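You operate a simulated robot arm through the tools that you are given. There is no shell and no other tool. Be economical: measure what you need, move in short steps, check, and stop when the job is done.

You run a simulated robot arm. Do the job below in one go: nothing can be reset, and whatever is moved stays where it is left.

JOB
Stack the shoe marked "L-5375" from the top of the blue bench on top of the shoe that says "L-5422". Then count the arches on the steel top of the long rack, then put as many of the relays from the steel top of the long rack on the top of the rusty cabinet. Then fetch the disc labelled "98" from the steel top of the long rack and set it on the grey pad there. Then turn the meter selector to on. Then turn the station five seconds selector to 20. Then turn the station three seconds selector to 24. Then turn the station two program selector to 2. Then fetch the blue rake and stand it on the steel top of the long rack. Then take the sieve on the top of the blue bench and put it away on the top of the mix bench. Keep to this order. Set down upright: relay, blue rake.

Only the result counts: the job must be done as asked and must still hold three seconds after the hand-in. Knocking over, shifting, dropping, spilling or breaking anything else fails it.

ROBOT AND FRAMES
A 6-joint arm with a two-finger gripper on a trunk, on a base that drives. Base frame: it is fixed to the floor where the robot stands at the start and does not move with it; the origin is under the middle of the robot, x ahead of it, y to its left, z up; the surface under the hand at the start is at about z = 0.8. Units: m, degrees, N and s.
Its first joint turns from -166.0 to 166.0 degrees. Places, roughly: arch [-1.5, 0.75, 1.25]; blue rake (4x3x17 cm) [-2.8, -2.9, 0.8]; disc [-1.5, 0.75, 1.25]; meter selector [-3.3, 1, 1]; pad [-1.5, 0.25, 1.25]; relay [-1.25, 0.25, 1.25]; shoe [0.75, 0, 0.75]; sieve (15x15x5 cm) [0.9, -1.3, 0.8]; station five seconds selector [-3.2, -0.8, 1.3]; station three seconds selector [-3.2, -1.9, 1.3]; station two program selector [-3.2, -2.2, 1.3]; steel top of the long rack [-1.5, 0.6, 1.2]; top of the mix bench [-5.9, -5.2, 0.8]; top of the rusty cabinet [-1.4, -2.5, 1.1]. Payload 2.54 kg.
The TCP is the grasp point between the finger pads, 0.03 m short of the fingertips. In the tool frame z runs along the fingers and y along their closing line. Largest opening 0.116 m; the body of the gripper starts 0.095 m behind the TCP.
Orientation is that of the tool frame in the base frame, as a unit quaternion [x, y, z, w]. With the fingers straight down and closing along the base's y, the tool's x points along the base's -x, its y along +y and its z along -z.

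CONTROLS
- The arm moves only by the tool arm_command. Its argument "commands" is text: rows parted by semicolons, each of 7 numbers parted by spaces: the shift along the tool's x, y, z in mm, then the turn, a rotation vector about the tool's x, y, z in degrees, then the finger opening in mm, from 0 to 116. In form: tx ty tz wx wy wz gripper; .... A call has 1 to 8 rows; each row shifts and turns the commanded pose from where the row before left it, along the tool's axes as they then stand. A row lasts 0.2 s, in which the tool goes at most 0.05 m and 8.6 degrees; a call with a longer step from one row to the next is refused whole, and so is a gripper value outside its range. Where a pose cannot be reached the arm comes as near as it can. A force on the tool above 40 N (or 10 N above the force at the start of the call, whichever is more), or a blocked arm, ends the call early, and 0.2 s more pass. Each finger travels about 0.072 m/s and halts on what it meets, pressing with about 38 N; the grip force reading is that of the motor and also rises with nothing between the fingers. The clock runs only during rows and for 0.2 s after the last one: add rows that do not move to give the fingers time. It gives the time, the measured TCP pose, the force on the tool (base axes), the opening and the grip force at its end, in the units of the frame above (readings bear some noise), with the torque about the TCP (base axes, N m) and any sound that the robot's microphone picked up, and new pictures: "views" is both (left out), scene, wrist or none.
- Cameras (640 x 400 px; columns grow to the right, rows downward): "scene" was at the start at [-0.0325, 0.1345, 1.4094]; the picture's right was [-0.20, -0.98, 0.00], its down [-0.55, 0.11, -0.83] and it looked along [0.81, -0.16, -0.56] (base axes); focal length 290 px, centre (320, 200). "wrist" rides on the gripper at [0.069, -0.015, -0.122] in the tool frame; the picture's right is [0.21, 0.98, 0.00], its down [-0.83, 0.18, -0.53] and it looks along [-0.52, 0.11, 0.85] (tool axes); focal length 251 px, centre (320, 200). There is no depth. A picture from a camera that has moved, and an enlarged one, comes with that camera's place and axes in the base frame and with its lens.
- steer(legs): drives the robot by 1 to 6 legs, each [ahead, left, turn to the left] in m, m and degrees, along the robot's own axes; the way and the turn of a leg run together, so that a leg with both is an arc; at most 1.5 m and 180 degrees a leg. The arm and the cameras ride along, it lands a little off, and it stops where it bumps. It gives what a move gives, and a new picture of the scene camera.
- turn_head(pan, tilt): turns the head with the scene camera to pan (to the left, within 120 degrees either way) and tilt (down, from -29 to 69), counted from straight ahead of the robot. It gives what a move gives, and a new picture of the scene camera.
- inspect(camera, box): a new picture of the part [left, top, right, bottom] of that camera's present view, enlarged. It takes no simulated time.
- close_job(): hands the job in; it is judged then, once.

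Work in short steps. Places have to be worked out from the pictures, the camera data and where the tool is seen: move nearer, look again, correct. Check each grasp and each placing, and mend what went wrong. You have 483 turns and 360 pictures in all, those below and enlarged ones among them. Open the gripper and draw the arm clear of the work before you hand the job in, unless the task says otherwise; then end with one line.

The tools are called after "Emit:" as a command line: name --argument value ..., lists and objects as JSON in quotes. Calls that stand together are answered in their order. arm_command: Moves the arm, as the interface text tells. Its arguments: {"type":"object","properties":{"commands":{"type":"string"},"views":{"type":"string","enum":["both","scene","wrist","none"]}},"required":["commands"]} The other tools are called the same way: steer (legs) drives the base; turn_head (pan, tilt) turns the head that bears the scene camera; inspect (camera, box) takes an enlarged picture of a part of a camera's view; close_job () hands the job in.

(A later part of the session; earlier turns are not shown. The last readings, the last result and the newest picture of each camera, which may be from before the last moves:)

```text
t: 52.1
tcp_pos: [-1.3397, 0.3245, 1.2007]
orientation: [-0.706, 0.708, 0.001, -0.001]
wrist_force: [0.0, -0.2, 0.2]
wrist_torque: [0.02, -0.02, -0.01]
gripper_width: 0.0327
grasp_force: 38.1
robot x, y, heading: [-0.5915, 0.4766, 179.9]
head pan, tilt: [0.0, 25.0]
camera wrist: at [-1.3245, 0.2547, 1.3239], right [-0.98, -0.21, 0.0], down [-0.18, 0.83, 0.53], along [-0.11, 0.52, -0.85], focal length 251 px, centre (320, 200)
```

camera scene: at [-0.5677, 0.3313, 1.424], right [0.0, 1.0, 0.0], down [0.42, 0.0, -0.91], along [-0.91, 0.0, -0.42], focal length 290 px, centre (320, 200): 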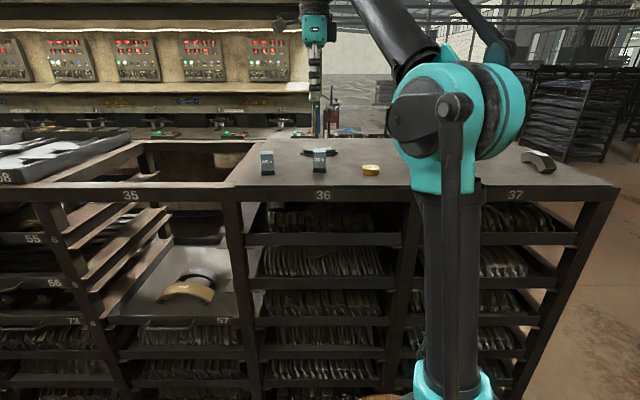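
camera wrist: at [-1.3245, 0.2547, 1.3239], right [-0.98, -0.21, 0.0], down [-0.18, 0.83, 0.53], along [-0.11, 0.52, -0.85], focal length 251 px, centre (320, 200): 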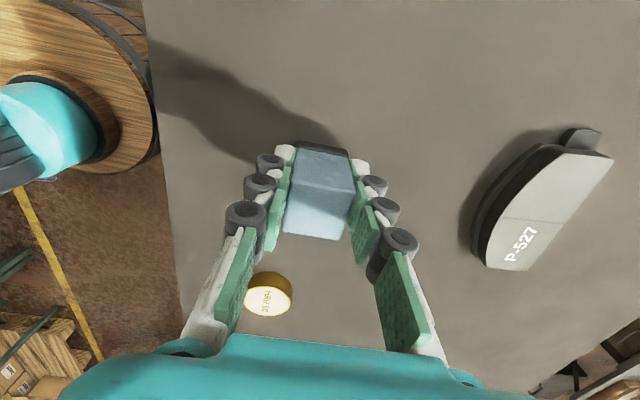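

Relay gripped (33 mm). I lift it and draw back.

Emit:
arm_command --commands "0 0 -20 0 0 0 20; 0 0 -45 0 0 0 20; 0 0 -45 0 0 0 20; 0 -30 -30 0 0 0 20; 0 -40 -20 0 0 0 20; 0 -45 0 0 0 0 20; 0 -45 0 0 0 0 20; 0 0 0 0 0 0 20" --views "wrist"

Emit:
steer --legs '[[-0.15, 0, 0], [0, 1.2, 0], [0, 1.2, 0]]'

```text
t: 53.9
tcp_pos: [-1.1801, 0.3218, 1.3615]
orientation: [-0.706, 0.708, 0.0, -0.001]
wrist_force: [-1.3, -0.4, -1.0]
wrist_torque: [-0.02, -0.05, -0.02]
gripper_width: 0.0328
grasp_force: 37.9
robot x, y, heading: [-0.6005, 0.479, 179.7]
head pan, tilt: [0.0, 25.0]
camera wrist: at [-1.1652, 0.2542, 1.4846], right [-0.98, -0.21, 0.0], down [-0.18, 0.83, 0.53], along [-0.11, 0.52, -0.85], focal length 251 px, centre (320, 200)
```

wrist: 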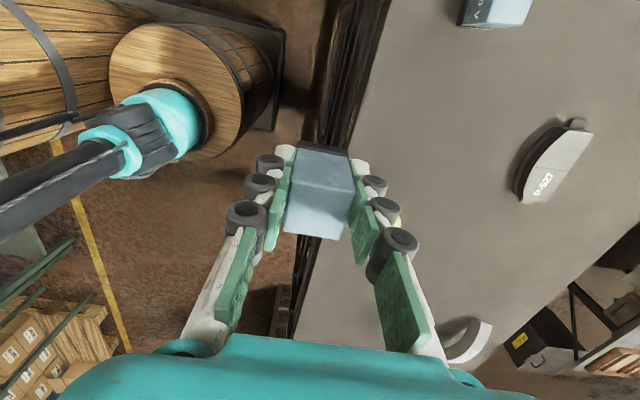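

```text
t: 66.6
tcp_pos: [-1.0589, -2.0711, 1.3612]
orientation: [-0.703, 0.711, 0.001, -0.002]
wrist_force: [0.8, -0.3, -0.1]
wrist_torque: [-0.01, 0.0, 0.01]
gripper_width: 0.0325
grasp_force: 38.0
robot x, y, heading: [-0.4719, -1.921, 179.1]
head pan, tilt: [0.0, 25.0]
camera scene: at [-0.4457, -2.0688, 1.424], right [0.01, 1.0, 0.0], down [0.42, -0.01, -0.91], along [-0.91, 0.01, -0.42], focal length 290 px, centre (320, 200)
```

scene: 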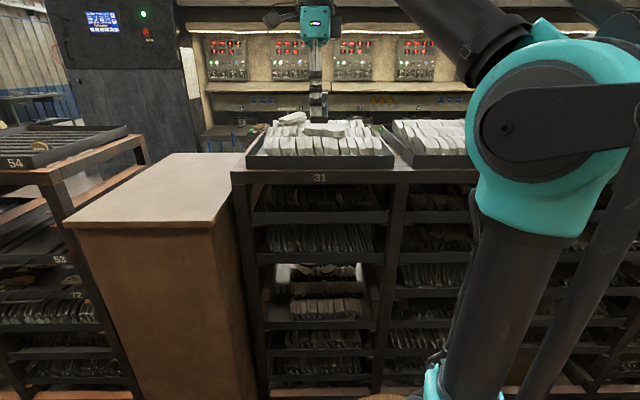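

The rusty cabinet top is empty, spanning about x -1.0…-1.6, y -2.64…-2.29. I shift left 0.5 m to be in front of it.

Emit:
steer --legs '[[0, 0.5, 0]]'

Emit:
turn_head --pan 0 --tilt 35

```text
t: 69.5
tcp_pos: [-1.0645, -2.5732, 1.3613]
orientation: [-0.702, 0.713, 0.001, 0.0]
wrist_force: [0.4, 1.0, -1.2]
wrist_torque: [-0.03, 0.0, -0.01]
gripper_width: 0.0327
grasp_force: 37.5
robot x, y, heading: [-0.4813, -2.4226, 179.0]
head pan, tilt: [0.0, 25.0]
camera scene: at [-0.4522, -2.5708, 1.424], right [0.01, 1.0, 0.0], down [0.42, -0.01, -0.91], along [-0.91, 0.01, -0.42], focal length 290 px, centre (320, 200)
```

scene: 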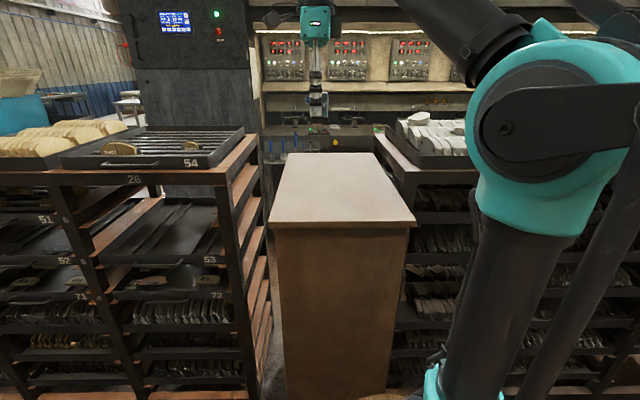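

```text
t: 70.3
tcp_pos: [-1.0647, -2.5727, 1.3622]
orientation: [-0.702, 0.712, 0.001, 0.0]
wrist_force: [0.1, -0.6, -1.2]
wrist_torque: [-0.01, -0.01, 0.03]
gripper_width: 0.0327
grasp_force: 38.0
robot x, y, heading: [-0.4794, -2.4229, 179.2]
head pan, tilt: [0.0, 35.0]
camera scene: at [-0.4482, -2.5708, 1.4083], right [0.01, 1.0, 0.0], down [0.57, -0.01, -0.82], along [-0.82, 0.01, -0.57], focal length 290 px, centre (320, 200)
```

scene: 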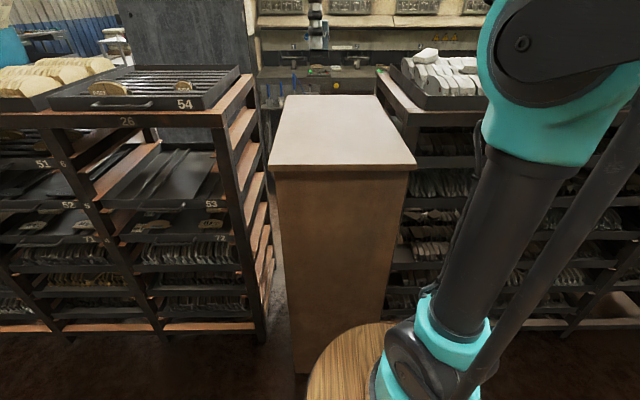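

I carry the relay over the cabinet's front middle-left and lower part-way.

Emit:
arm_command --commands "0 45 0 0 0 0 20; 0 45 0 0 0 0 20; 0 20 40 0 0 0 20; 0 0 45 0 0 0 20; 0 0 45 0 0 0 20; 0 0 35 0 0 0 20; 0 0 0 0 0 0 20" --views "both"

```text
t: 71.9
tcp_pos: [-1.1749, -2.5701, 1.1975]
orientation: [-0.702, 0.712, 0.0, -0.001]
wrist_force: [0.3, 0.1, -0.3]
wrist_torque: [0.01, 0.01, 0.0]
gripper_width: 0.033
grasp_force: 38.5
robot x, y, heading: [-0.4792, -2.4236, 179.2]
head pan, tilt: [0.0, 35.0]
camera scene: at [-0.4482, -2.5708, 1.4083], right [0.01, 1.0, 0.0], down [0.57, -0.01, -0.82], along [-0.82, 0.01, -0.57], focal length 290 px, centre (320, 200)
camera wrist: at [-1.1607, -2.6399, 1.3191], right [-0.98, -0.2, 0.0], down [-0.17, 0.83, 0.53], along [-0.11, 0.52, -0.85], focal length 251 px, centre (320, 200)
```

scene: 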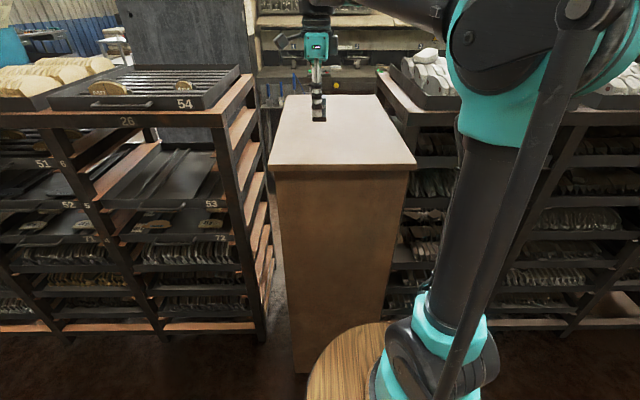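
wrist: 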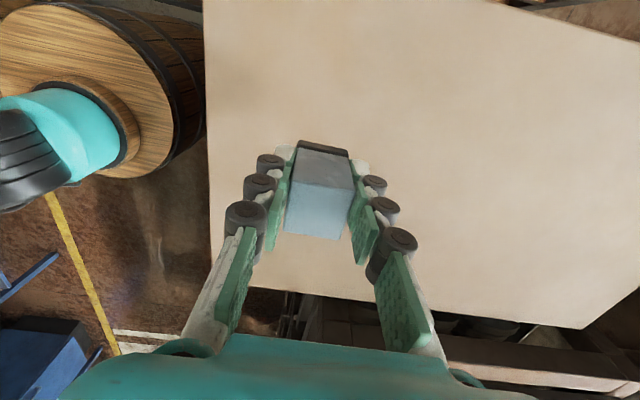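

Over the cabinet. I lower in small steps until the force shows contact.

Emit:
arm_command --commands "0 0 20 0 0 0 20; 0 0 10 0 0 0 20; 0 0 5 0 0 0 20; 0 0 5 0 0 0 20; 0 0 4 0 0 0 20; 0 0 4 0 0 0 20; 0 0 4 0 0 0 20; 0 0 0 0 0 0 20" --views "scene"

Emit:
inspect --camera "scene" --box '[270, 60, 400, 160]'

```text
t: 73.7
tcp_pos: [-1.1753, -2.5709, 1.1443]
orientation: [-0.702, 0.712, 0.001, -0.001]
wrist_force: [0.1, -0.2, -0.7]
wrist_torque: [-0.02, -0.03, -0.04]
gripper_width: 0.0328
grasp_force: 38.2
robot x, y, heading: [-0.4772, -2.4251, 179.1]
head pan, tilt: [0.0, 35.0]
camera scene: at [-0.4482, -2.5708, 1.4083], right [0.01, 1.0, 0.0], down [0.57, -0.01, -0.82], along [-0.82, 0.01, -0.57], focal length 290 px, centre (320, 200)
```

scene: 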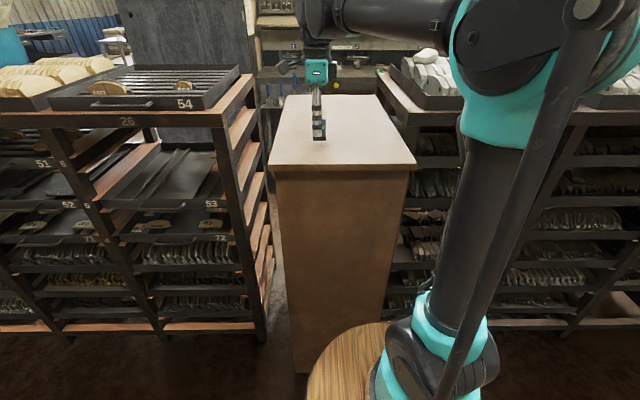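

```text
4.00 times, centred on (335, 110) of scene
camera zoom: at [-0.4482, -2.5708, 1.4083], right [0.01, 1.0, 0.0], down [0.57, -0.01, -0.82], along [-0.82, 0.01, -0.57], focal length 1159 px, centre (260, 560)
```

zoom: 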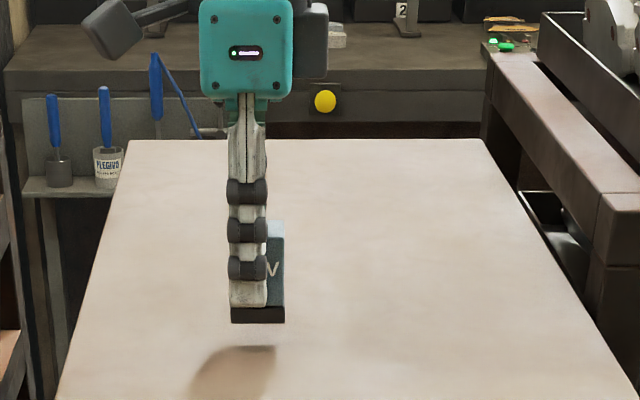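

Still about 2–3 cm above the top (shadow gap). I continue with small steps.

Emit:
arm_command --commands "0 0 8 0 0 0 20; 0 0 4 0 0 0 20; 0 0 4 0 0 0 20; 0 0 3 0 0 0 20; 0 0 0 0 0 0 20" --views "none"

Emit:
inspect --camera "scene" --box '[270, 60, 400, 160]'

```text
t: 74.9
tcp_pos: [-1.1759, -2.5709, 1.1265]
orientation: [-0.702, 0.712, 0.001, 0.0]
wrist_force: [0.6, 0.9, -0.8]
wrist_torque: [0.01, 0.03, -0.01]
gripper_width: 0.0328
grasp_force: 37.8
robot x, y, heading: [-0.4792, -2.4222, 179.4]
head pan, tilt: [0.0, 35.0]
```

```text
4.00 times, centred on (335, 110) of scene
camera zoom: at [-0.4482, -2.5708, 1.4083], right [0.01, 1.0, 0.0], down [0.57, -0.01, -0.82], along [-0.82, 0.01, -0.57], focal length 1159 px, centre (260, 560)
```

zoom: 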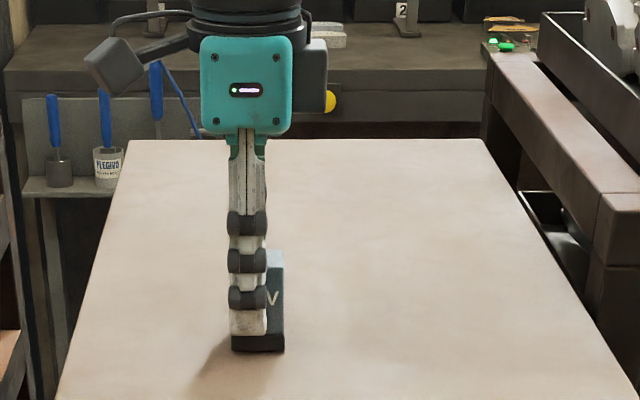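

Almost down; 2 mm steps now.

Emit:
arm_command --commands "0 0 2 0 0 0 20; 0 0 2 0 0 0 20; 0 0 0 0 0 0 20" --views "none"

```text
t: 75.7
tcp_pos: [-1.1749, -2.5709, 1.1224]
orientation: [-0.702, 0.712, 0.001, -0.001]
wrist_force: [-8.5, -0.9, 36.4]
wrist_torque: [-0.03, 0.27, 0.01]
gripper_width: 0.0328
grasp_force: 37.9
robot x, y, heading: [-0.4831, -2.4212, 179.3]
head pan, tilt: [0.0, 35.0]
```

Contact. I relieve 1.5 mm and open.

Emit:
arm_command --commands "0 0 -1.5 0 0 0 20; 0 0 0 0 0 0 36; 0 0 0 0 0 0 50; 0 0 0 0 0 0 80; 0 0 0 0 0 0 90; 0 0 -30 0 0 0 90; 0 0 -45 0 0 0 90; 0 0 -45 0 0 0 90" --views "wrist"

Emit:
inspect --camera "scene" --box '[270, 60, 400, 160]'

```text
t: 77.5
tcp_pos: [-1.1769, -2.5704, 1.2433]
orientation: [-0.702, 0.712, 0.001, 0.0]
wrist_force: [-0.8, -0.5, 0.4]
wrist_torque: [0.01, 0.02, 0.0]
gripper_width: 0.0901
grasp_force: 0.0
robot x, y, heading: [-0.4805, -2.4211, 179.5]
head pan, tilt: [0.0, 35.0]
camera wrist: at [-1.162, -2.64, 1.3662], right [-0.98, -0.2, 0.0], down [-0.17, 0.83, 0.53], along [-0.11, 0.52, -0.85], focal length 251 px, centre (320, 200)
```

wrist: 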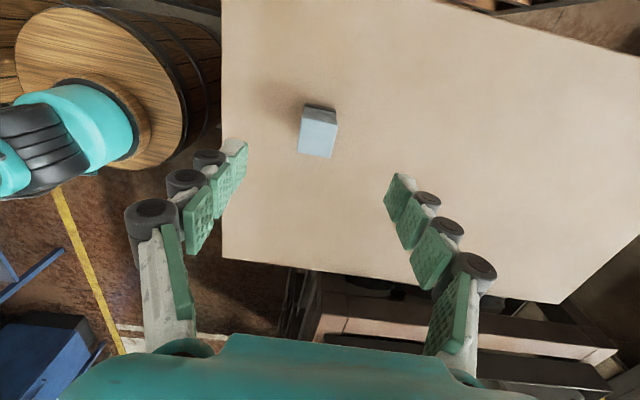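

```text
4.00 times, centred on (335, 110) of scene
camera zoom: at [-0.4482, -2.5708, 1.4083], right [0.01, 1.0, 0.0], down [0.57, -0.01, -0.82], along [-0.82, 0.01, -0.57], focal length 1159 px, centre (260, 560)
```

zoom: 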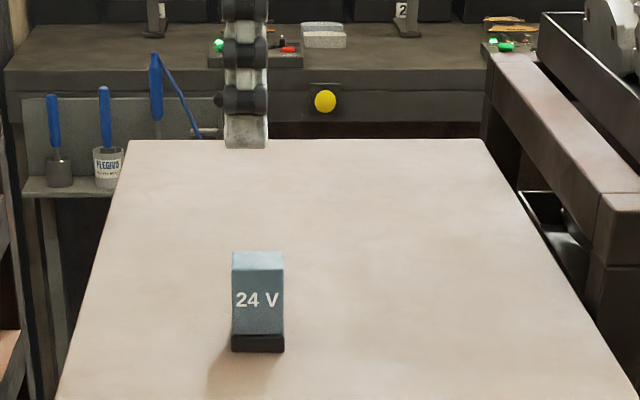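

Relay 24 V stands. I draw up and go back for the 230 V relay.

Emit:
arm_command --commands "0 0 -45 0 0 0 116; 0 -25 -40 0 0 0 116; 0 -45 -20 0 0 0 116; 0 -40 0 0 0 0 116; 0 0 0 0 0 0 116" --views "none"

Emit:
steer --legs '[[0, -1.35, 0], [0, -1.35, 0.6], [0.17, 0, 0]]'

```text
t: 78.7
tcp_pos: [-1.0663, -2.5723, 1.3492]
orientation: [-0.702, 0.712, 0.001, -0.001]
wrist_force: [1.0, 0.1, 0.1]
wrist_torque: [0.04, -0.03, 0.01]
gripper_width: 0.1162
grasp_force: 0.0
robot x, y, heading: [-0.4772, -2.4179, 179.0]
head pan, tilt: [0.0, 35.0]
```

```text
t: 92.8
tcp_pos: [-1.197, 0.126, 1.3477]
orientation: [-0.702, 0.713, 0.0, -0.001]
wrist_force: [0.0, -0.2, -0.3]
wrist_torque: [0.05, 0.01, 0.02]
gripper_width: 0.1162
grasp_force: 0.1
robot x, y, heading: [-0.6077, 0.269, 178.9]
head pan, tilt: [0.0, 35.0]
camera scene: at [-0.5796, 0.1259, 1.4083], right [0.02, 1.0, 0.0], down [0.57, -0.01, -0.82], along [-0.82, 0.01, -0.57], focal length 290 px, centre (320, 200)
```

scene: 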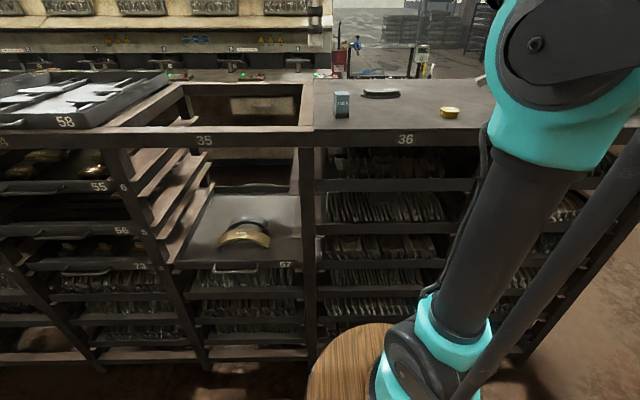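

The 230 V relay should be at about (-1.323, 0.192). I move over it and look.

Emit:
arm_command --commands "-22 42 10 0 0 0 116; -22 42 10 0 0 0 116; -22 42 10 0 0 0 116; 0 0 45 0 0 0 116; 0 0 0 0 0 0 116" --views "wrist"

```text
t: 94.0
tcp_pos: [-1.3224, 0.1935, 1.2729]
orientation: [-0.702, 0.713, 0.001, -0.002]
wrist_force: [-0.5, -0.3, 0.8]
wrist_torque: [-0.01, -0.01, 0.01]
gripper_width: 0.1161
grasp_force: 0.1
robot x, y, heading: [-0.6119, 0.2716, 179.1]
head pan, tilt: [0.0, 35.0]
camera wrist: at [-1.3089, 0.1255, 1.3959], right [-0.98, -0.2, 0.0], down [-0.17, 0.83, 0.53], along [-0.11, 0.52, -0.85], focal length 251 px, centre (320, 200)
```

wrist: 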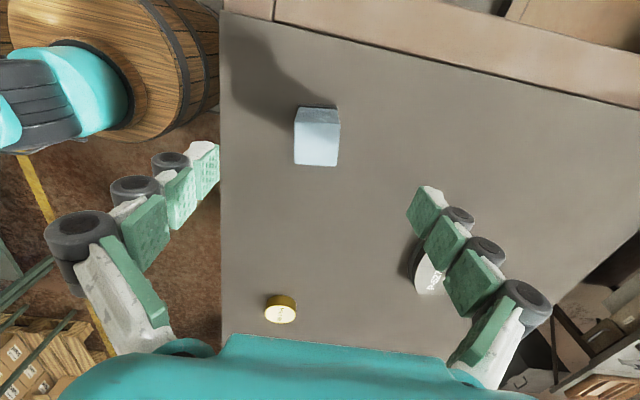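

Relay seems yawed a few degrees; I enlarge to judge.

Emit:
inspect --camera "wrist" --box '[270, 80, 370, 180]'

```text
4.00 times, centred on (320, 130) of wrist
camera zoom: at [-1.3089, 0.1255, 1.3959], right [-0.98, -0.2, 0.0], down [-0.17, 0.83, 0.53], along [-0.11, 0.52, -0.85], focal length 1006 px, centre (320, 480)
```

zoom: 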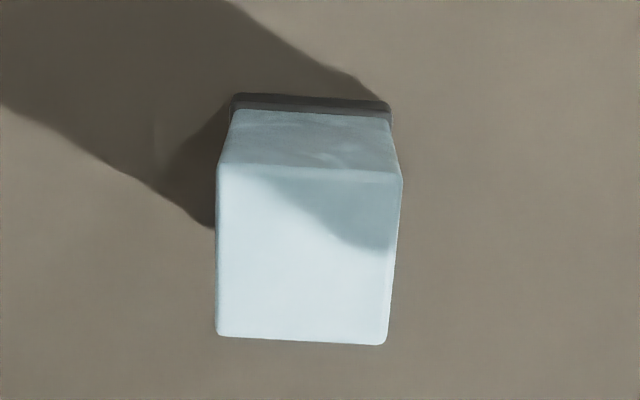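

The relay is yawed about 10°. I turn -10°, correct 5 mm, go down and grip.

Emit:
arm_command --commands "5 -2 10 0 0 -5 116; 0 0 30 0 0 -5 116; 0 0 25 0 0 0 116; 0 0 8 0 0 0 116; 0 0 0 0 0 0 60; 0 0 0 0 0 0 30; 0 0 0 0 0 0 20; 0 0 0 0 0 0 20" --views "wrist"

```text
t: 95.8
tcp_pos: [-1.3207, 0.1885, 1.1995]
orientation: [0.761, -0.649, -0.001, 0.0]
wrist_force: [-0.2, -0.4, 1.5]
wrist_torque: [-0.01, -0.01, 0.05]
gripper_width: 0.033
grasp_force: 35.1
robot x, y, heading: [-0.6083, 0.2737, 179.3]
head pan, tilt: [0.0, 35.0]
camera wrist: at [-1.2949, 0.1237, 1.3227], right [-0.93, -0.37, 0.0], down [-0.31, 0.79, 0.53], along [-0.2, 0.5, -0.85], focal length 251 px, centre (320, 200)
```

wrist: 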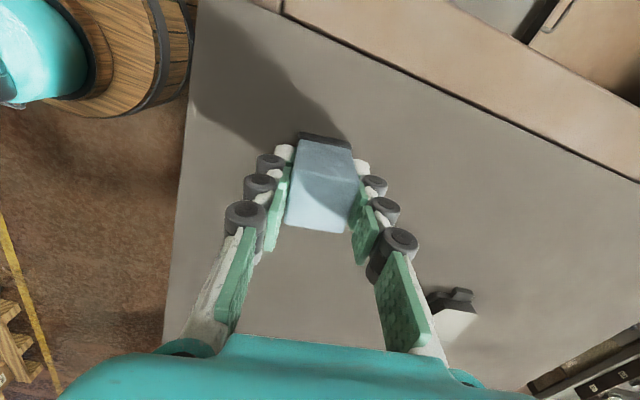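

Gripped well. I lift, straighten the yaw and draw back, then return to the cabinet.

Emit:
arm_command --commands "0 0 -20 0 0 0 20; 0 0 -45 0 0 0 20; 0 0 -45 0 0 0 20; 0 0 -30 0 0 5 20; 0 -40 -20 0 0 5 20; 0 -45 0 0 0 0 20; 0 -45 0 0 0 0 20; 0 0 0 0 0 0 20" --views "none"

Emit:
steer --legs '[[-0.13, 0, 0.5], [0, 1.32, 0], [0, 1.32, 0]]'

```text
t: 97.6
tcp_pos: [-1.1893, 0.1917, 1.3586]
orientation: [-0.702, 0.712, 0.001, 0.0]
wrist_force: [0.0, -0.3, -1.4]
wrist_torque: [-0.03, 0.0, -0.01]
gripper_width: 0.0328
grasp_force: 37.9
robot x, y, heading: [-0.6115, 0.273, 178.8]
head pan, tilt: [0.0, 35.0]
```

```text
t: 111.3
tcp_pos: [-1.0727, -2.4442, 1.3596]
orientation: [-0.707, 0.707, 0.0, 0.0]
wrist_force: [0.1, 0.1, -0.9]
wrist_torque: [0.0, -0.01, 0.0]
gripper_width: 0.0329
grasp_force: 37.9
robot x, y, heading: [-0.4949, -2.3507, -180.3]
head pan, tilt: [0.0, 35.0]
camera scene: at [-0.4619, -2.4991, 1.4083], right [0.0, 1.0, 0.0], down [0.57, 0.0, -0.82], along [-0.82, 0.0, -0.57], focal length 290 px, centre (320, 200)
```

scene: 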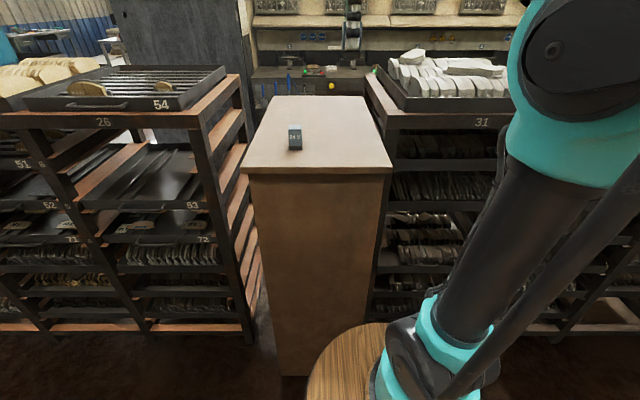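

I place the second relay at (-1.17, -2.455), 11 cm beside the first.

Emit:
arm_command --commands "3 48 0 0 0 0 20; 3 48 0 0 0 0 20; 3 0 48 0 0 0 20; 0 0 48 0 0 0 20; 0 0 48 0 0 0 20; 0 0 48 0 0 0 20; 0 0 33 0 0 0 20; 0 0 6 0 0 0 20" --views "scene"

Emit:
inspect --camera "scene" --box '[250, 70, 380, 170]'

```text
t: 113.1
tcp_pos: [-1.1698, -2.4535, 1.1287]
orientation: [-0.707, 0.707, 0.001, 0.0]
wrist_force: [-0.7, -0.1, -0.6]
wrist_torque: [0.0, -0.01, -0.01]
gripper_width: 0.0325
grasp_force: 38.2
robot x, y, heading: [-0.4934, -2.3503, -180.0]
head pan, tilt: [0.0, 35.0]
camera scene: at [-0.4619, -2.4991, 1.4083], right [0.0, 1.0, 0.0], down [0.57, 0.0, -0.82], along [-0.82, 0.0, -0.57], focal length 290 px, centre (320, 200)
```

scene: 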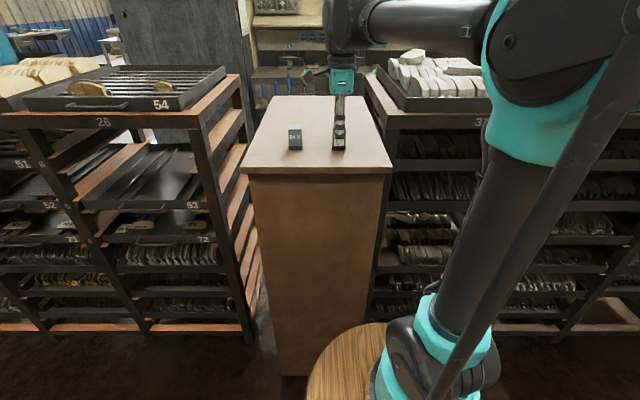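

```text
4.00 times, centred on (315, 120) of scene
camera zoom: at [-0.4619, -2.4991, 1.4083], right [0.0, 1.0, 0.0], down [0.57, 0.0, -0.82], along [-0.82, 0.0, -0.57], focal length 1159 px, centre (340, 520)
```

zoom: 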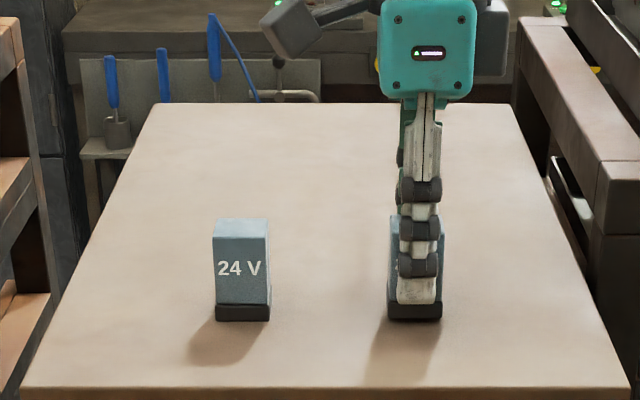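

Nearly down (contact expected at 1.124). Last small steps.

Emit:
arm_command --commands "0 0 2 0 0 0 20; 0 0 2 0 0 0 20; 0 0 0 0 0 0 20" --views "none"

```text
t: 113.9
tcp_pos: [-1.1701, -2.4535, 1.1255]
orientation: [-0.707, 0.707, 0.0, -0.001]
wrist_force: [-0.1, 0.6, -0.4]
wrist_torque: [0.02, 0.02, -0.02]
gripper_width: 0.0326
grasp_force: 38.2
robot x, y, heading: [-0.4953, -2.3498, -179.8]
head pan, tilt: [0.0, 35.0]
```

Emit:
arm_command --commands "0 0 1.5 0 0 0 20; 0 0 1 0 0 0 20; 0 0 0 0 0 0 20" --views "none"

```text
t: 114.7
tcp_pos: [-1.1695, -2.4526, 1.1231]
orientation: [0.708, -0.707, -0.001, 0.001]
wrist_force: [-6.0, -1.1, 31.3]
wrist_torque: [0.0, 0.14, -0.03]
gripper_width: 0.0326
grasp_force: 37.9
robot x, y, heading: [-0.4947, -2.3524, -180.1]
head pan, tilt: [0.0, 35.0]
```

Contact (31 N). I relieve it, open and rise.

Emit:
arm_command --commands "0 0 -1 0 0 0 20; 0 0 0 0 0 0 36; 0 0 0 0 0 0 50; 0 0 0 0 0 0 80; 0 0 0 0 0 0 90; 0 0 -30 0 0 0 90; 0 0 -45 0 0 0 90; 0 0 -45 0 0 0 90" --views "none"

Emit:
arm_command --commands "0 0 -45 0 0 0 116; 0 -30 -39 0 0 0 116; 0 -45 0 0 0 0 116; 0 -40 0 0 0 0 116; 0 0 0 0 0 0 116" --views "none"

Emit:
inspect --camera "scene" --box '[250, 70, 380, 170]'

```text
t: 116.5
tcp_pos: [-1.1678, -2.4527, 1.2439]
orientation: [-0.707, 0.707, 0.001, -0.001]
wrist_force: [-0.2, -0.5, -0.1]
wrist_torque: [0.0, -0.01, 0.01]
gripper_width: 0.0901
grasp_force: 0.1
robot x, y, heading: [-0.4954, -2.355, -179.9]
head pan, tilt: [0.0, 35.0]
```

```text
t: 117.7
tcp_pos: [-1.0543, -2.4517, 1.327]
orientation: [-0.707, 0.707, 0.001, 0.0]
wrist_force: [-1.2, -0.8, 0.3]
wrist_torque: [-0.05, -0.01, 0.0]
gripper_width: 0.1162
grasp_force: 0.0
robot x, y, heading: [-0.499, -2.3492, -179.9]
head pan, tilt: [0.0, 35.0]
```

```text
4.00 times, centred on (315, 120) of scene
camera zoom: at [-0.462, -2.4991, 1.4083], right [0.0, 1.0, 0.0], down [0.57, 0.0, -0.82], along [-0.82, 0.0, -0.57], focal length 1159 px, centre (340, 520)
```

zoom: 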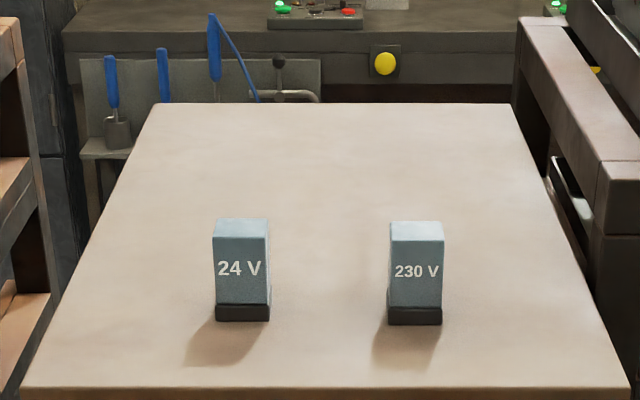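

Both relays stand upright. Back to the rack for the disc.

Emit:
steer --legs '[[0, -1.4, 0], [0, -1.4, 0], [0.1, 0, 0]]'

Emit:
turn_head --pan 0 --tilt 20

```text
t: 132.0
tcp_pos: [-1.1745, 0.3556, 1.3277]
orientation: [0.71, -0.704, -0.001, 0.0]
wrist_force: [0.4, 1.3, 0.7]
wrist_torque: [0.04, -0.01, 0.01]
gripper_width: 0.1161
grasp_force: 0.1
robot x, y, heading: [-0.6106, 0.4599, -179.5]
head pan, tilt: [0.0, 35.0]
camera scene: at [-0.5806, 0.3135, 1.4083], right [-0.01, 1.0, 0.0], down [0.57, 0.0, -0.82], along [-0.82, -0.01, -0.57], focal length 290 px, centre (320, 200)
```

scene: 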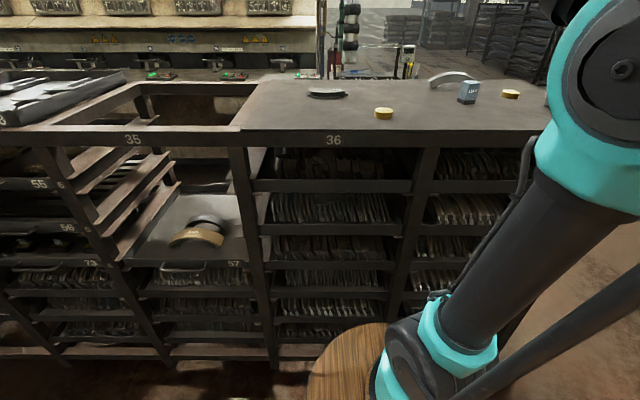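

```text
t: 132.8
tcp_pos: [-1.1736, 0.3556, 1.3284]
orientation: [0.709, -0.705, -0.001, 0.0]
wrist_force: [-0.4, -0.1, 0.1]
wrist_torque: [-0.01, 0.01, 0.0]
gripper_width: 0.1161
grasp_force: 0.0
robot x, y, heading: [-0.6143, 0.4611, -179.7]
head pan, tilt: [0.0, 20.0]
camera scene: at [-0.5856, 0.3135, 1.4321], right [-0.01, 1.0, 0.0], down [0.34, 0.0, -0.94], along [-0.94, -0.01, -0.34], focal length 290 px, centre (320, 200)
```

scene: 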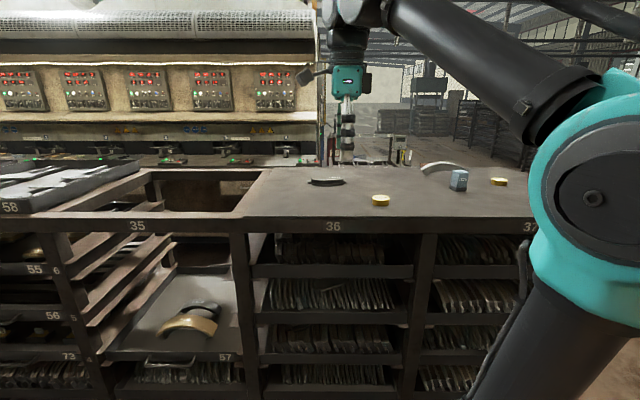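

I move the hand to read both discs with the wrist camera.

Emit:
arm_command --commands "0 42 -20 0 0 0 116; 0 42 -20 0 0 0 116; 0 42 -20 0 0 0 116; 0 0 0 0 0 0 116" --views "wrist"

```text
t: 133.8
tcp_pos: [-1.2985, 0.3552, 1.3863]
orientation: [0.71, -0.704, 0.0, 0.001]
wrist_force: [0.3, 0.5, -0.4]
wrist_torque: [-0.02, 0.04, 0.02]
gripper_width: 0.116
grasp_force: 0.0
robot x, y, heading: [-0.6131, 0.4634, -179.5]
head pan, tilt: [0.0, 20.0]
camera wrist: at [-1.2829, 0.2863, 1.5097], right [-0.98, -0.22, 0.0], down [-0.19, 0.82, 0.53], along [-0.12, 0.52, -0.85], focal length 251 px, centre (320, 200)
```

wrist: 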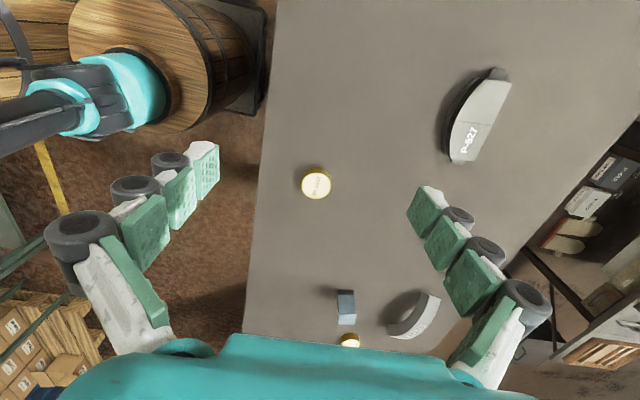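

Emit:
inspect --camera "wrist" --box '[295, 160, 345, 205]'

Emit:
inspect --camera "wrist" --box '[330, 325, 370, 350]'

Emit:
inspect --camera "wrist" --box '[430, 55, 530, 175]'

```text
8.89 times, centred on (320, 182) of wrist
camera zoom: at [-1.2829, 0.2863, 1.5097], right [-0.98, -0.22, 0.0], down [-0.19, 0.82, 0.53], along [-0.12, 0.52, -0.85], focal length 2235 px, centre (320, 356)
```

zoom: 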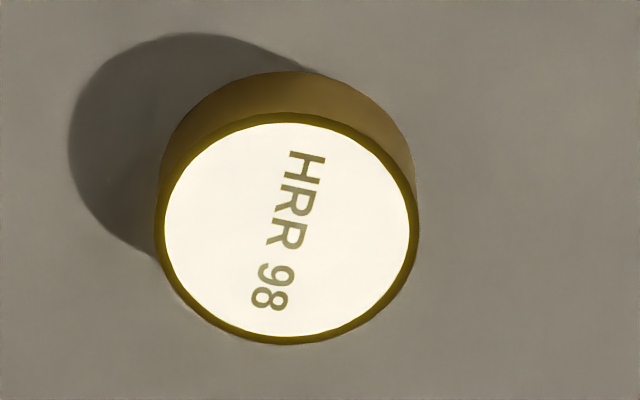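

```text
16.00 times, centred on (350, 338) of wrist
camera zoom: at [-1.2829, 0.2863, 1.5097], right [-0.98, -0.22, 0.0], down [-0.19, 0.82, 0.53], along [-0.12, 0.52, -0.85], focal length 4023 px, centre (-160, -2000)
```

zoom: 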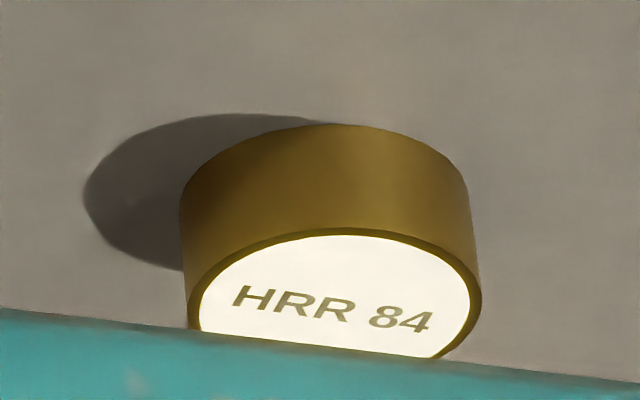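

```text
3.33 times, centred on (480, 115) of wrist
camera zoom: at [-1.2829, 0.2863, 1.5097], right [-0.98, -0.22, 0.0], down [-0.19, 0.82, 0.53], along [-0.12, 0.52, -0.85], focal length 838 px, centre (-213, 483)
```

zoom: 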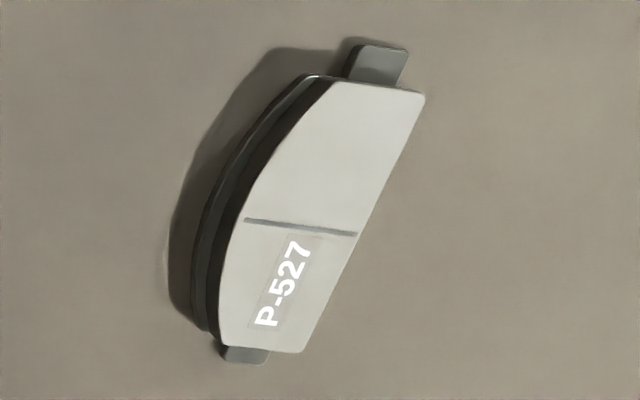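

The near disc is "HRR 98", at about (-1.319, 0.466); the grey pad's top is centred near (-1.497, 0.326). I go above the disc.

Emit:
arm_command --commands "-37 7 20 0 0 0 100; -37 6 25 0 0 0 100; -37 6 25 0 0 0 100; 0 0 45 0 0 0 100; 0 0 20 0 0 0 100; 0 0 0 0 0 0 100" --views "wrist"

```text
t: 135.2
tcp_pos: [-1.3202, 0.4666, 1.2541]
orientation: [0.709, -0.705, -0.001, 0.001]
wrist_force: [0.1, 0.3, 0.7]
wrist_torque: [-0.03, -0.01, -0.01]
gripper_width: 0.1
grasp_force: 0.1
robot x, y, heading: [-0.6108, 0.457, -179.4]
head pan, tilt: [0.0, 20.0]
camera wrist: at [-1.3039, 0.398, 1.3766], right [-0.98, -0.22, 0.0], down [-0.19, 0.82, 0.53], along [-0.12, 0.52, -0.85], focal length 251 px, centre (320, 200)
```

wrist: 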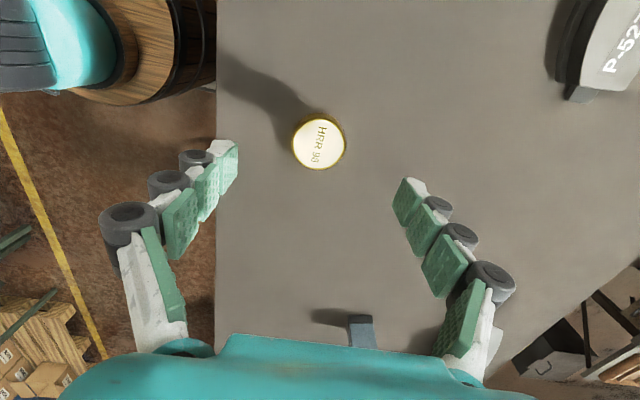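

Centred. Down to 1.195, then 2 mm steps while checking the force.

Emit:
arm_command --commands "0 0 40 0 0 0 100; 0 0 18 0 0 0 100; 0 0 2 0 0 0 100; 0 0 2 0 0 0 100; 0 0 0 0 0 0 100" --views "wrist"

```text
t: 136.4
tcp_pos: [-1.3191, 0.4647, 1.1915]
orientation: [0.71, -0.704, -0.001, 0.0]
wrist_force: [0.2, 0.1, 0.0]
wrist_torque: [0.02, -0.01, -0.01]
gripper_width: 0.1001
grasp_force: 0.0
robot x, y, heading: [-0.6145, 0.4594, -179.9]
head pan, tilt: [0.0, 20.0]
camera wrist: at [-1.3036, 0.3974, 1.3138], right [-0.98, -0.22, 0.0], down [-0.19, 0.82, 0.53], along [-0.12, 0.52, -0.85], focal length 251 px, centre (320, 200)
```

wrist: 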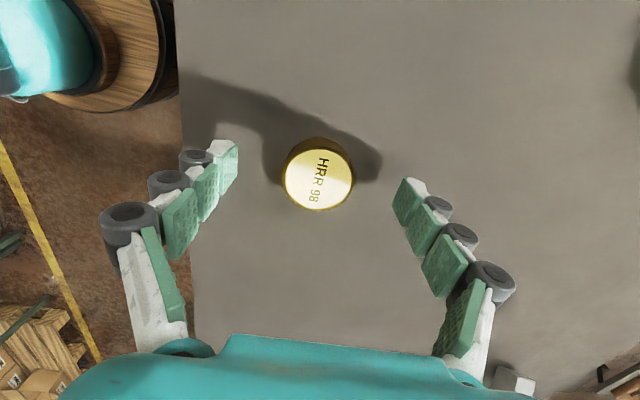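

Emit:
arm_command --commands "0 0 1.5 0 0 0 100; 0 0 1.5 0 0 0 100; 0 0 0 0 0 0 100" --views "none"

```text
t: 137.2
tcp_pos: [-1.3194, 0.466, 1.1882]
orientation: [0.71, -0.704, -0.001, 0.001]
wrist_force: [-0.4, 0.2, 0.5]
wrist_torque: [0.01, -0.02, 0.01]
gripper_width: 0.0997
grasp_force: 0.0
robot x, y, heading: [-0.615, 0.4647, -179.7]
head pan, tilt: [0.0, 20.0]
```

No contact yet; tips are low enough beside the disc. I close.

Emit:
arm_command --commands "0 0 0 0 0 0 70; 0 0 0 0 0 0 50; 0 0 0 0 0 0 36; 0 0 0 0 0 0 36; 0 0 0 0 0 0 36" --views "wrist"

```text
t: 138.4
tcp_pos: [-1.3185, 0.4673, 1.1877]
orientation: [0.71, -0.704, 0.0, 0.001]
wrist_force: [-0.9, -0.6, 3.7]
wrist_torque: [0.01, -0.01, -0.01]
gripper_width: 0.0449
grasp_force: 38.4
robot x, y, heading: [-0.6133, 0.4606, -180.0]
head pan, tilt: [0.0, 20.0]
camera wrist: at [-1.3036, 0.3976, 1.3107], right [-0.98, -0.22, 0.0], down [-0.19, 0.82, 0.53], along [-0.12, 0.52, -0.85], focal length 251 px, centre (320, 200)
```

wrist: 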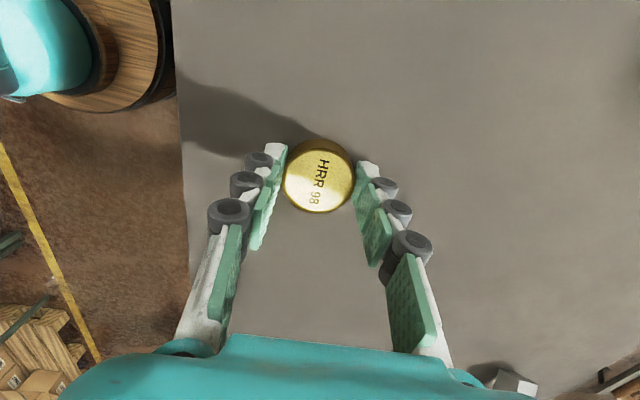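

Disc held (44.9 mm). I lift it and carry it over the pad.

Emit:
arm_command --commands "0 0 -30 0 0 0 36; 0 0 -45 0 0 0 36; 30 38 -5 0 0 0 36; 30 38 0 0 0 0 36; 30 38 0 0 0 0 36; 30 38 0 0 0 0 36; 20 28 0 0 0 0 36; 0 0 0 0 0 0 36" --views "both"

Emit:
inspect --camera "scene" --box '[270, 130, 390, 210]'

```text
t: 140.2
tcp_pos: [-1.4985, 0.3236, 1.2691]
orientation: [0.71, -0.704, -0.001, 0.001]
wrist_force: [0.2, 0.3, -1.3]
wrist_torque: [0.01, 0.01, 0.03]
gripper_width: 0.0447
grasp_force: 38.6
robot x, y, heading: [-0.6145, 0.4602, -179.4]
head pan, tilt: [0.0, 20.0]
camera scene: at [-0.5855, 0.3135, 1.4321], right [-0.01, 1.0, 0.0], down [0.34, 0.0, -0.94], along [-0.94, -0.01, -0.34], focal length 290 px, centre (320, 200)
camera wrist: at [-1.4828, 0.2559, 1.3918], right [-0.98, -0.22, 0.0], down [-0.19, 0.82, 0.53], along [-0.12, 0.52, -0.85], focal length 251 px, centre (320, 200)
```

scene: 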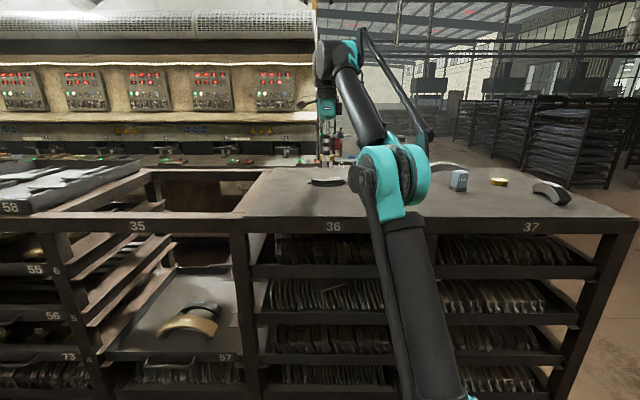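
wrist: 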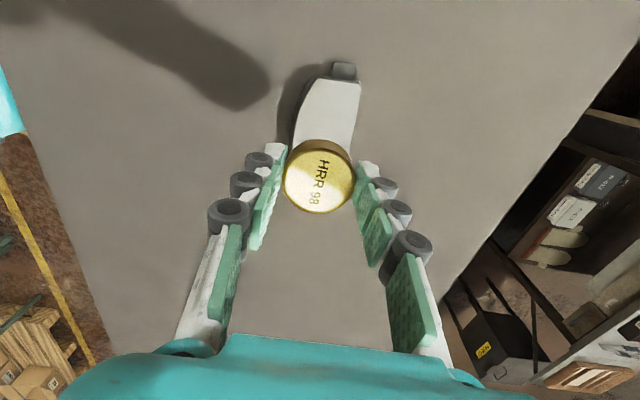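

```text
5.00 times, centred on (330, 170) of scene
camera zoom: at [-0.5855, 0.3135, 1.4321], right [-0.01, 1.0, 0.0], down [0.34, 0.0, -0.94], along [-0.94, -0.01, -0.34], focal length 1449 px, centre (270, 350)
```

zoom: 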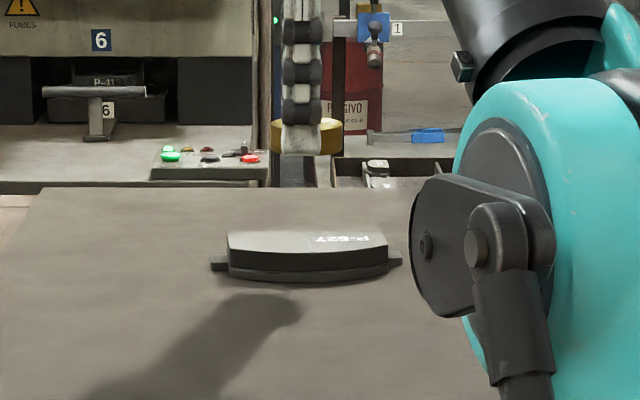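

The disc lines up with the pad in both views. I lower it, finally in small steps.

Emit:
arm_command --commands "0 -2 30 0 0 0 36; 0 0 12 0 0 0 36; 0 0 4 0 0 0 36; 0 0 3 0 0 0 36; 0 0 2 0 0 0 36; 0 0 0 0 0 0 36" --views "wrist"

Emit:
inspect --camera "scene" --box '[270, 130, 390, 210]'

```text
t: 141.6
tcp_pos: [-1.4958, 0.3241, 1.2179]
orientation: [0.71, -0.705, -0.001, 0.0]
wrist_force: [-0.3, 0.4, -1.8]
wrist_torque: [0.0, 0.02, 0.0]
gripper_width: 0.0448
grasp_force: 38.1
robot x, y, heading: [-0.6132, 0.4598, -179.4]
head pan, tilt: [0.0, 20.0]
camera wrist: at [-1.4807, 0.2565, 1.3399], right [-0.98, -0.22, 0.0], down [-0.19, 0.82, 0.53], along [-0.12, 0.52, -0.85], focal length 251 px, centre (320, 200)
```

wrist: 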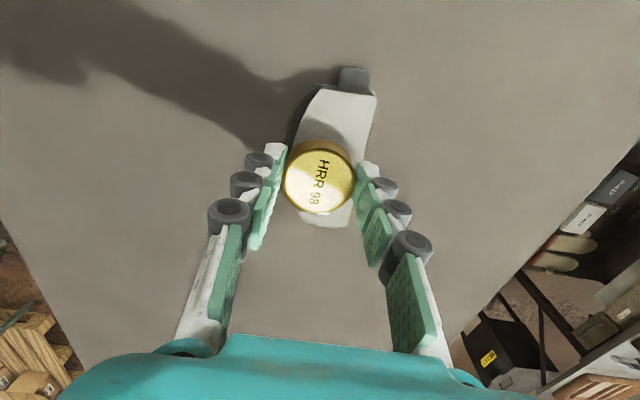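

```text
5.00 times, centred on (330, 170) of scene
camera zoom: at [-0.5858, 0.3135, 1.4321], right [-0.01, 1.0, 0.0], down [0.34, 0.0, -0.94], along [-0.94, -0.01, -0.34], focal length 1449 px, centre (270, 350)
```

zoom: 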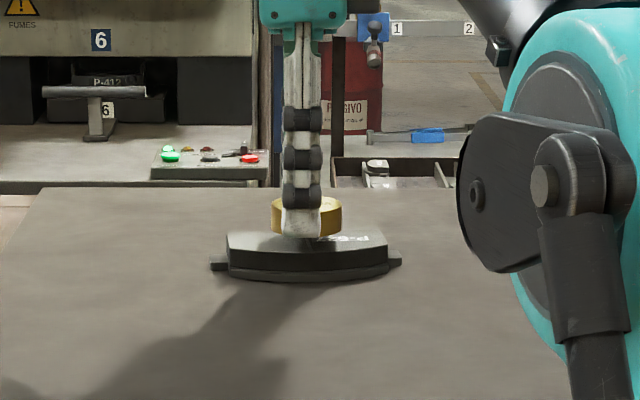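

Well over the pad; 2 mm deeper in -x, then finish lowering.

Emit:
arm_command --commands "0 3 1 0 0 0 36; 0 0 2 0 0 0 36; 0 0 1.5 0 0 0 36; 0 0 0 0 0 0 36" --views "none"

```text
t: 142.6
tcp_pos: [-1.4995, 0.3242, 1.2126]
orientation: [0.71, -0.705, -0.001, 0.001]
wrist_force: [-0.1, -0.2, -1.8]
wrist_torque: [0.01, 0.0, -0.01]
gripper_width: 0.0445
grasp_force: 38.0
robot x, y, heading: [-0.6164, 0.4614, -179.6]
head pan, tilt: [0.0, 20.0]
```

Emit:
arm_command --commands "0 0 1.5 0 0 0 36; 0 0 1.5 0 0 0 36; 0 0 0 0 0 0 36" --views "none"

Emit:
inspect --camera "scene" --box '[290, 150, 370, 200]'

```text
t: 143.4
tcp_pos: [-1.4994, 0.3246, 1.209]
orientation: [0.709, -0.705, 0.0, 0.0]
wrist_force: [0.6, -0.1, -2.9]
wrist_torque: [0.02, 0.0, -0.02]
gripper_width: 0.0448
grasp_force: 37.8
robot x, y, heading: [-0.6135, 0.4593, -179.6]
head pan, tilt: [0.0, 20.0]
```

```text
8.00 times, centred on (330, 175) of scene
camera zoom: at [-0.5858, 0.3135, 1.4321], right [-0.01, 1.0, 0.0], down [0.34, 0.0, -0.94], along [-0.94, -0.01, -0.34], focal length 2318 px, centre (240, 400)
```

zoom: 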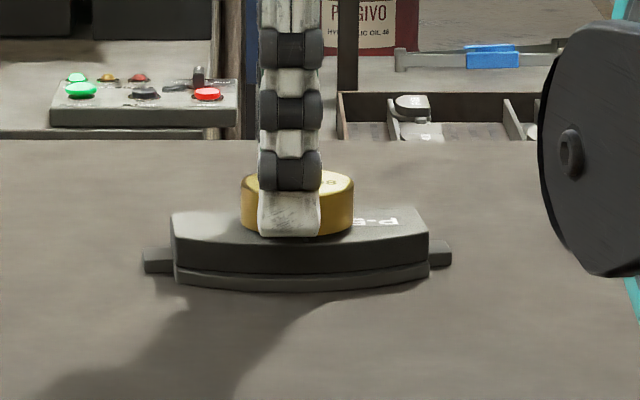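

Within a few millimetres of the pad. Continue.

Emit:
arm_command --commands "0 0 1.5 0 0 0 36; 0 0 1.5 0 0 0 36; 0 0 0 0 0 0 36" --views "none"

```text
t: 144.2
tcp_pos: [-1.4993, 0.3252, 1.2069]
orientation: [0.709, -0.705, 0.0, 0.0]
wrist_force: [-1.4, -0.3, 4.3]
wrist_torque: [0.0, 0.05, 0.0]
gripper_width: 0.0447
grasp_force: 38.0
robot x, y, heading: [-0.6189, 0.4621, -179.5]
head pan, tilt: [0.0, 20.0]
```

Light contact. I release and rise.

Emit:
arm_command --commands "0 0 0 0 0 0 48; 0 0 0 0 0 0 60; 0 0 0 0 0 0 70; 0 0 0 0 0 0 70; 0 0 -20 0 0 0 70; 0 0 -45 0 0 0 70; 0 0 -45 0 0 0 70; 0 0 0 0 0 0 70" --views "wrist"

Emit:
inspect --camera "scene" --box '[290, 150, 370, 200]'

```text
t: 146.0
tcp_pos: [-1.4902, 0.3276, 1.2963]
orientation: [0.709, -0.705, -0.001, 0.001]
wrist_force: [0.0, 0.7, 0.6]
wrist_torque: [-0.01, 0.01, -0.02]
gripper_width: 0.0699
grasp_force: 0.1
out of reach, approached as far as the arm can: row 7
robot x, y, heading: [-0.618, 0.4593, -179.5]
head pan, tilt: [0.0, 20.0]
camera wrist: at [-1.474, 0.2589, 1.4183], right [-0.98, -0.22, 0.0], down [-0.19, 0.82, 0.53], along [-0.12, 0.52, -0.85], focal length 251 px, centre (320, 200)
```

wrist: 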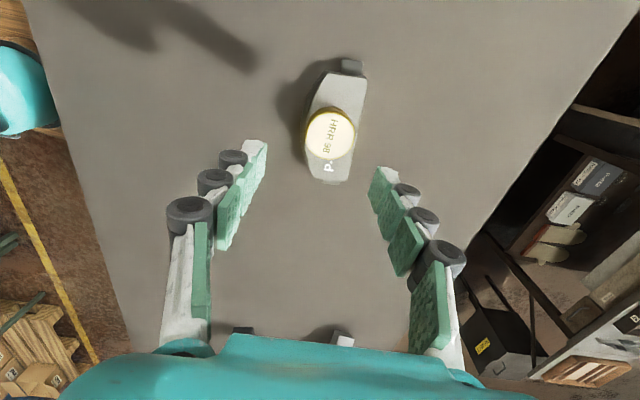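

```text
8.00 times, centred on (330, 175) of scene
camera zoom: at [-0.5857, 0.3135, 1.4321], right [-0.01, 1.0, 0.0], down [0.34, 0.0, -0.94], along [-0.94, -0.01, -0.34], focal length 2318 px, centre (240, 400)
```

zoom: 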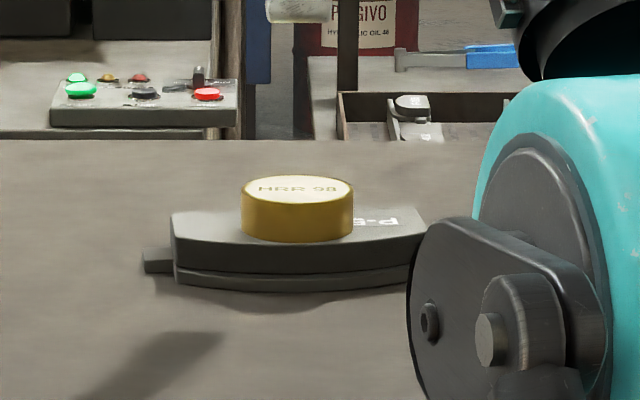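

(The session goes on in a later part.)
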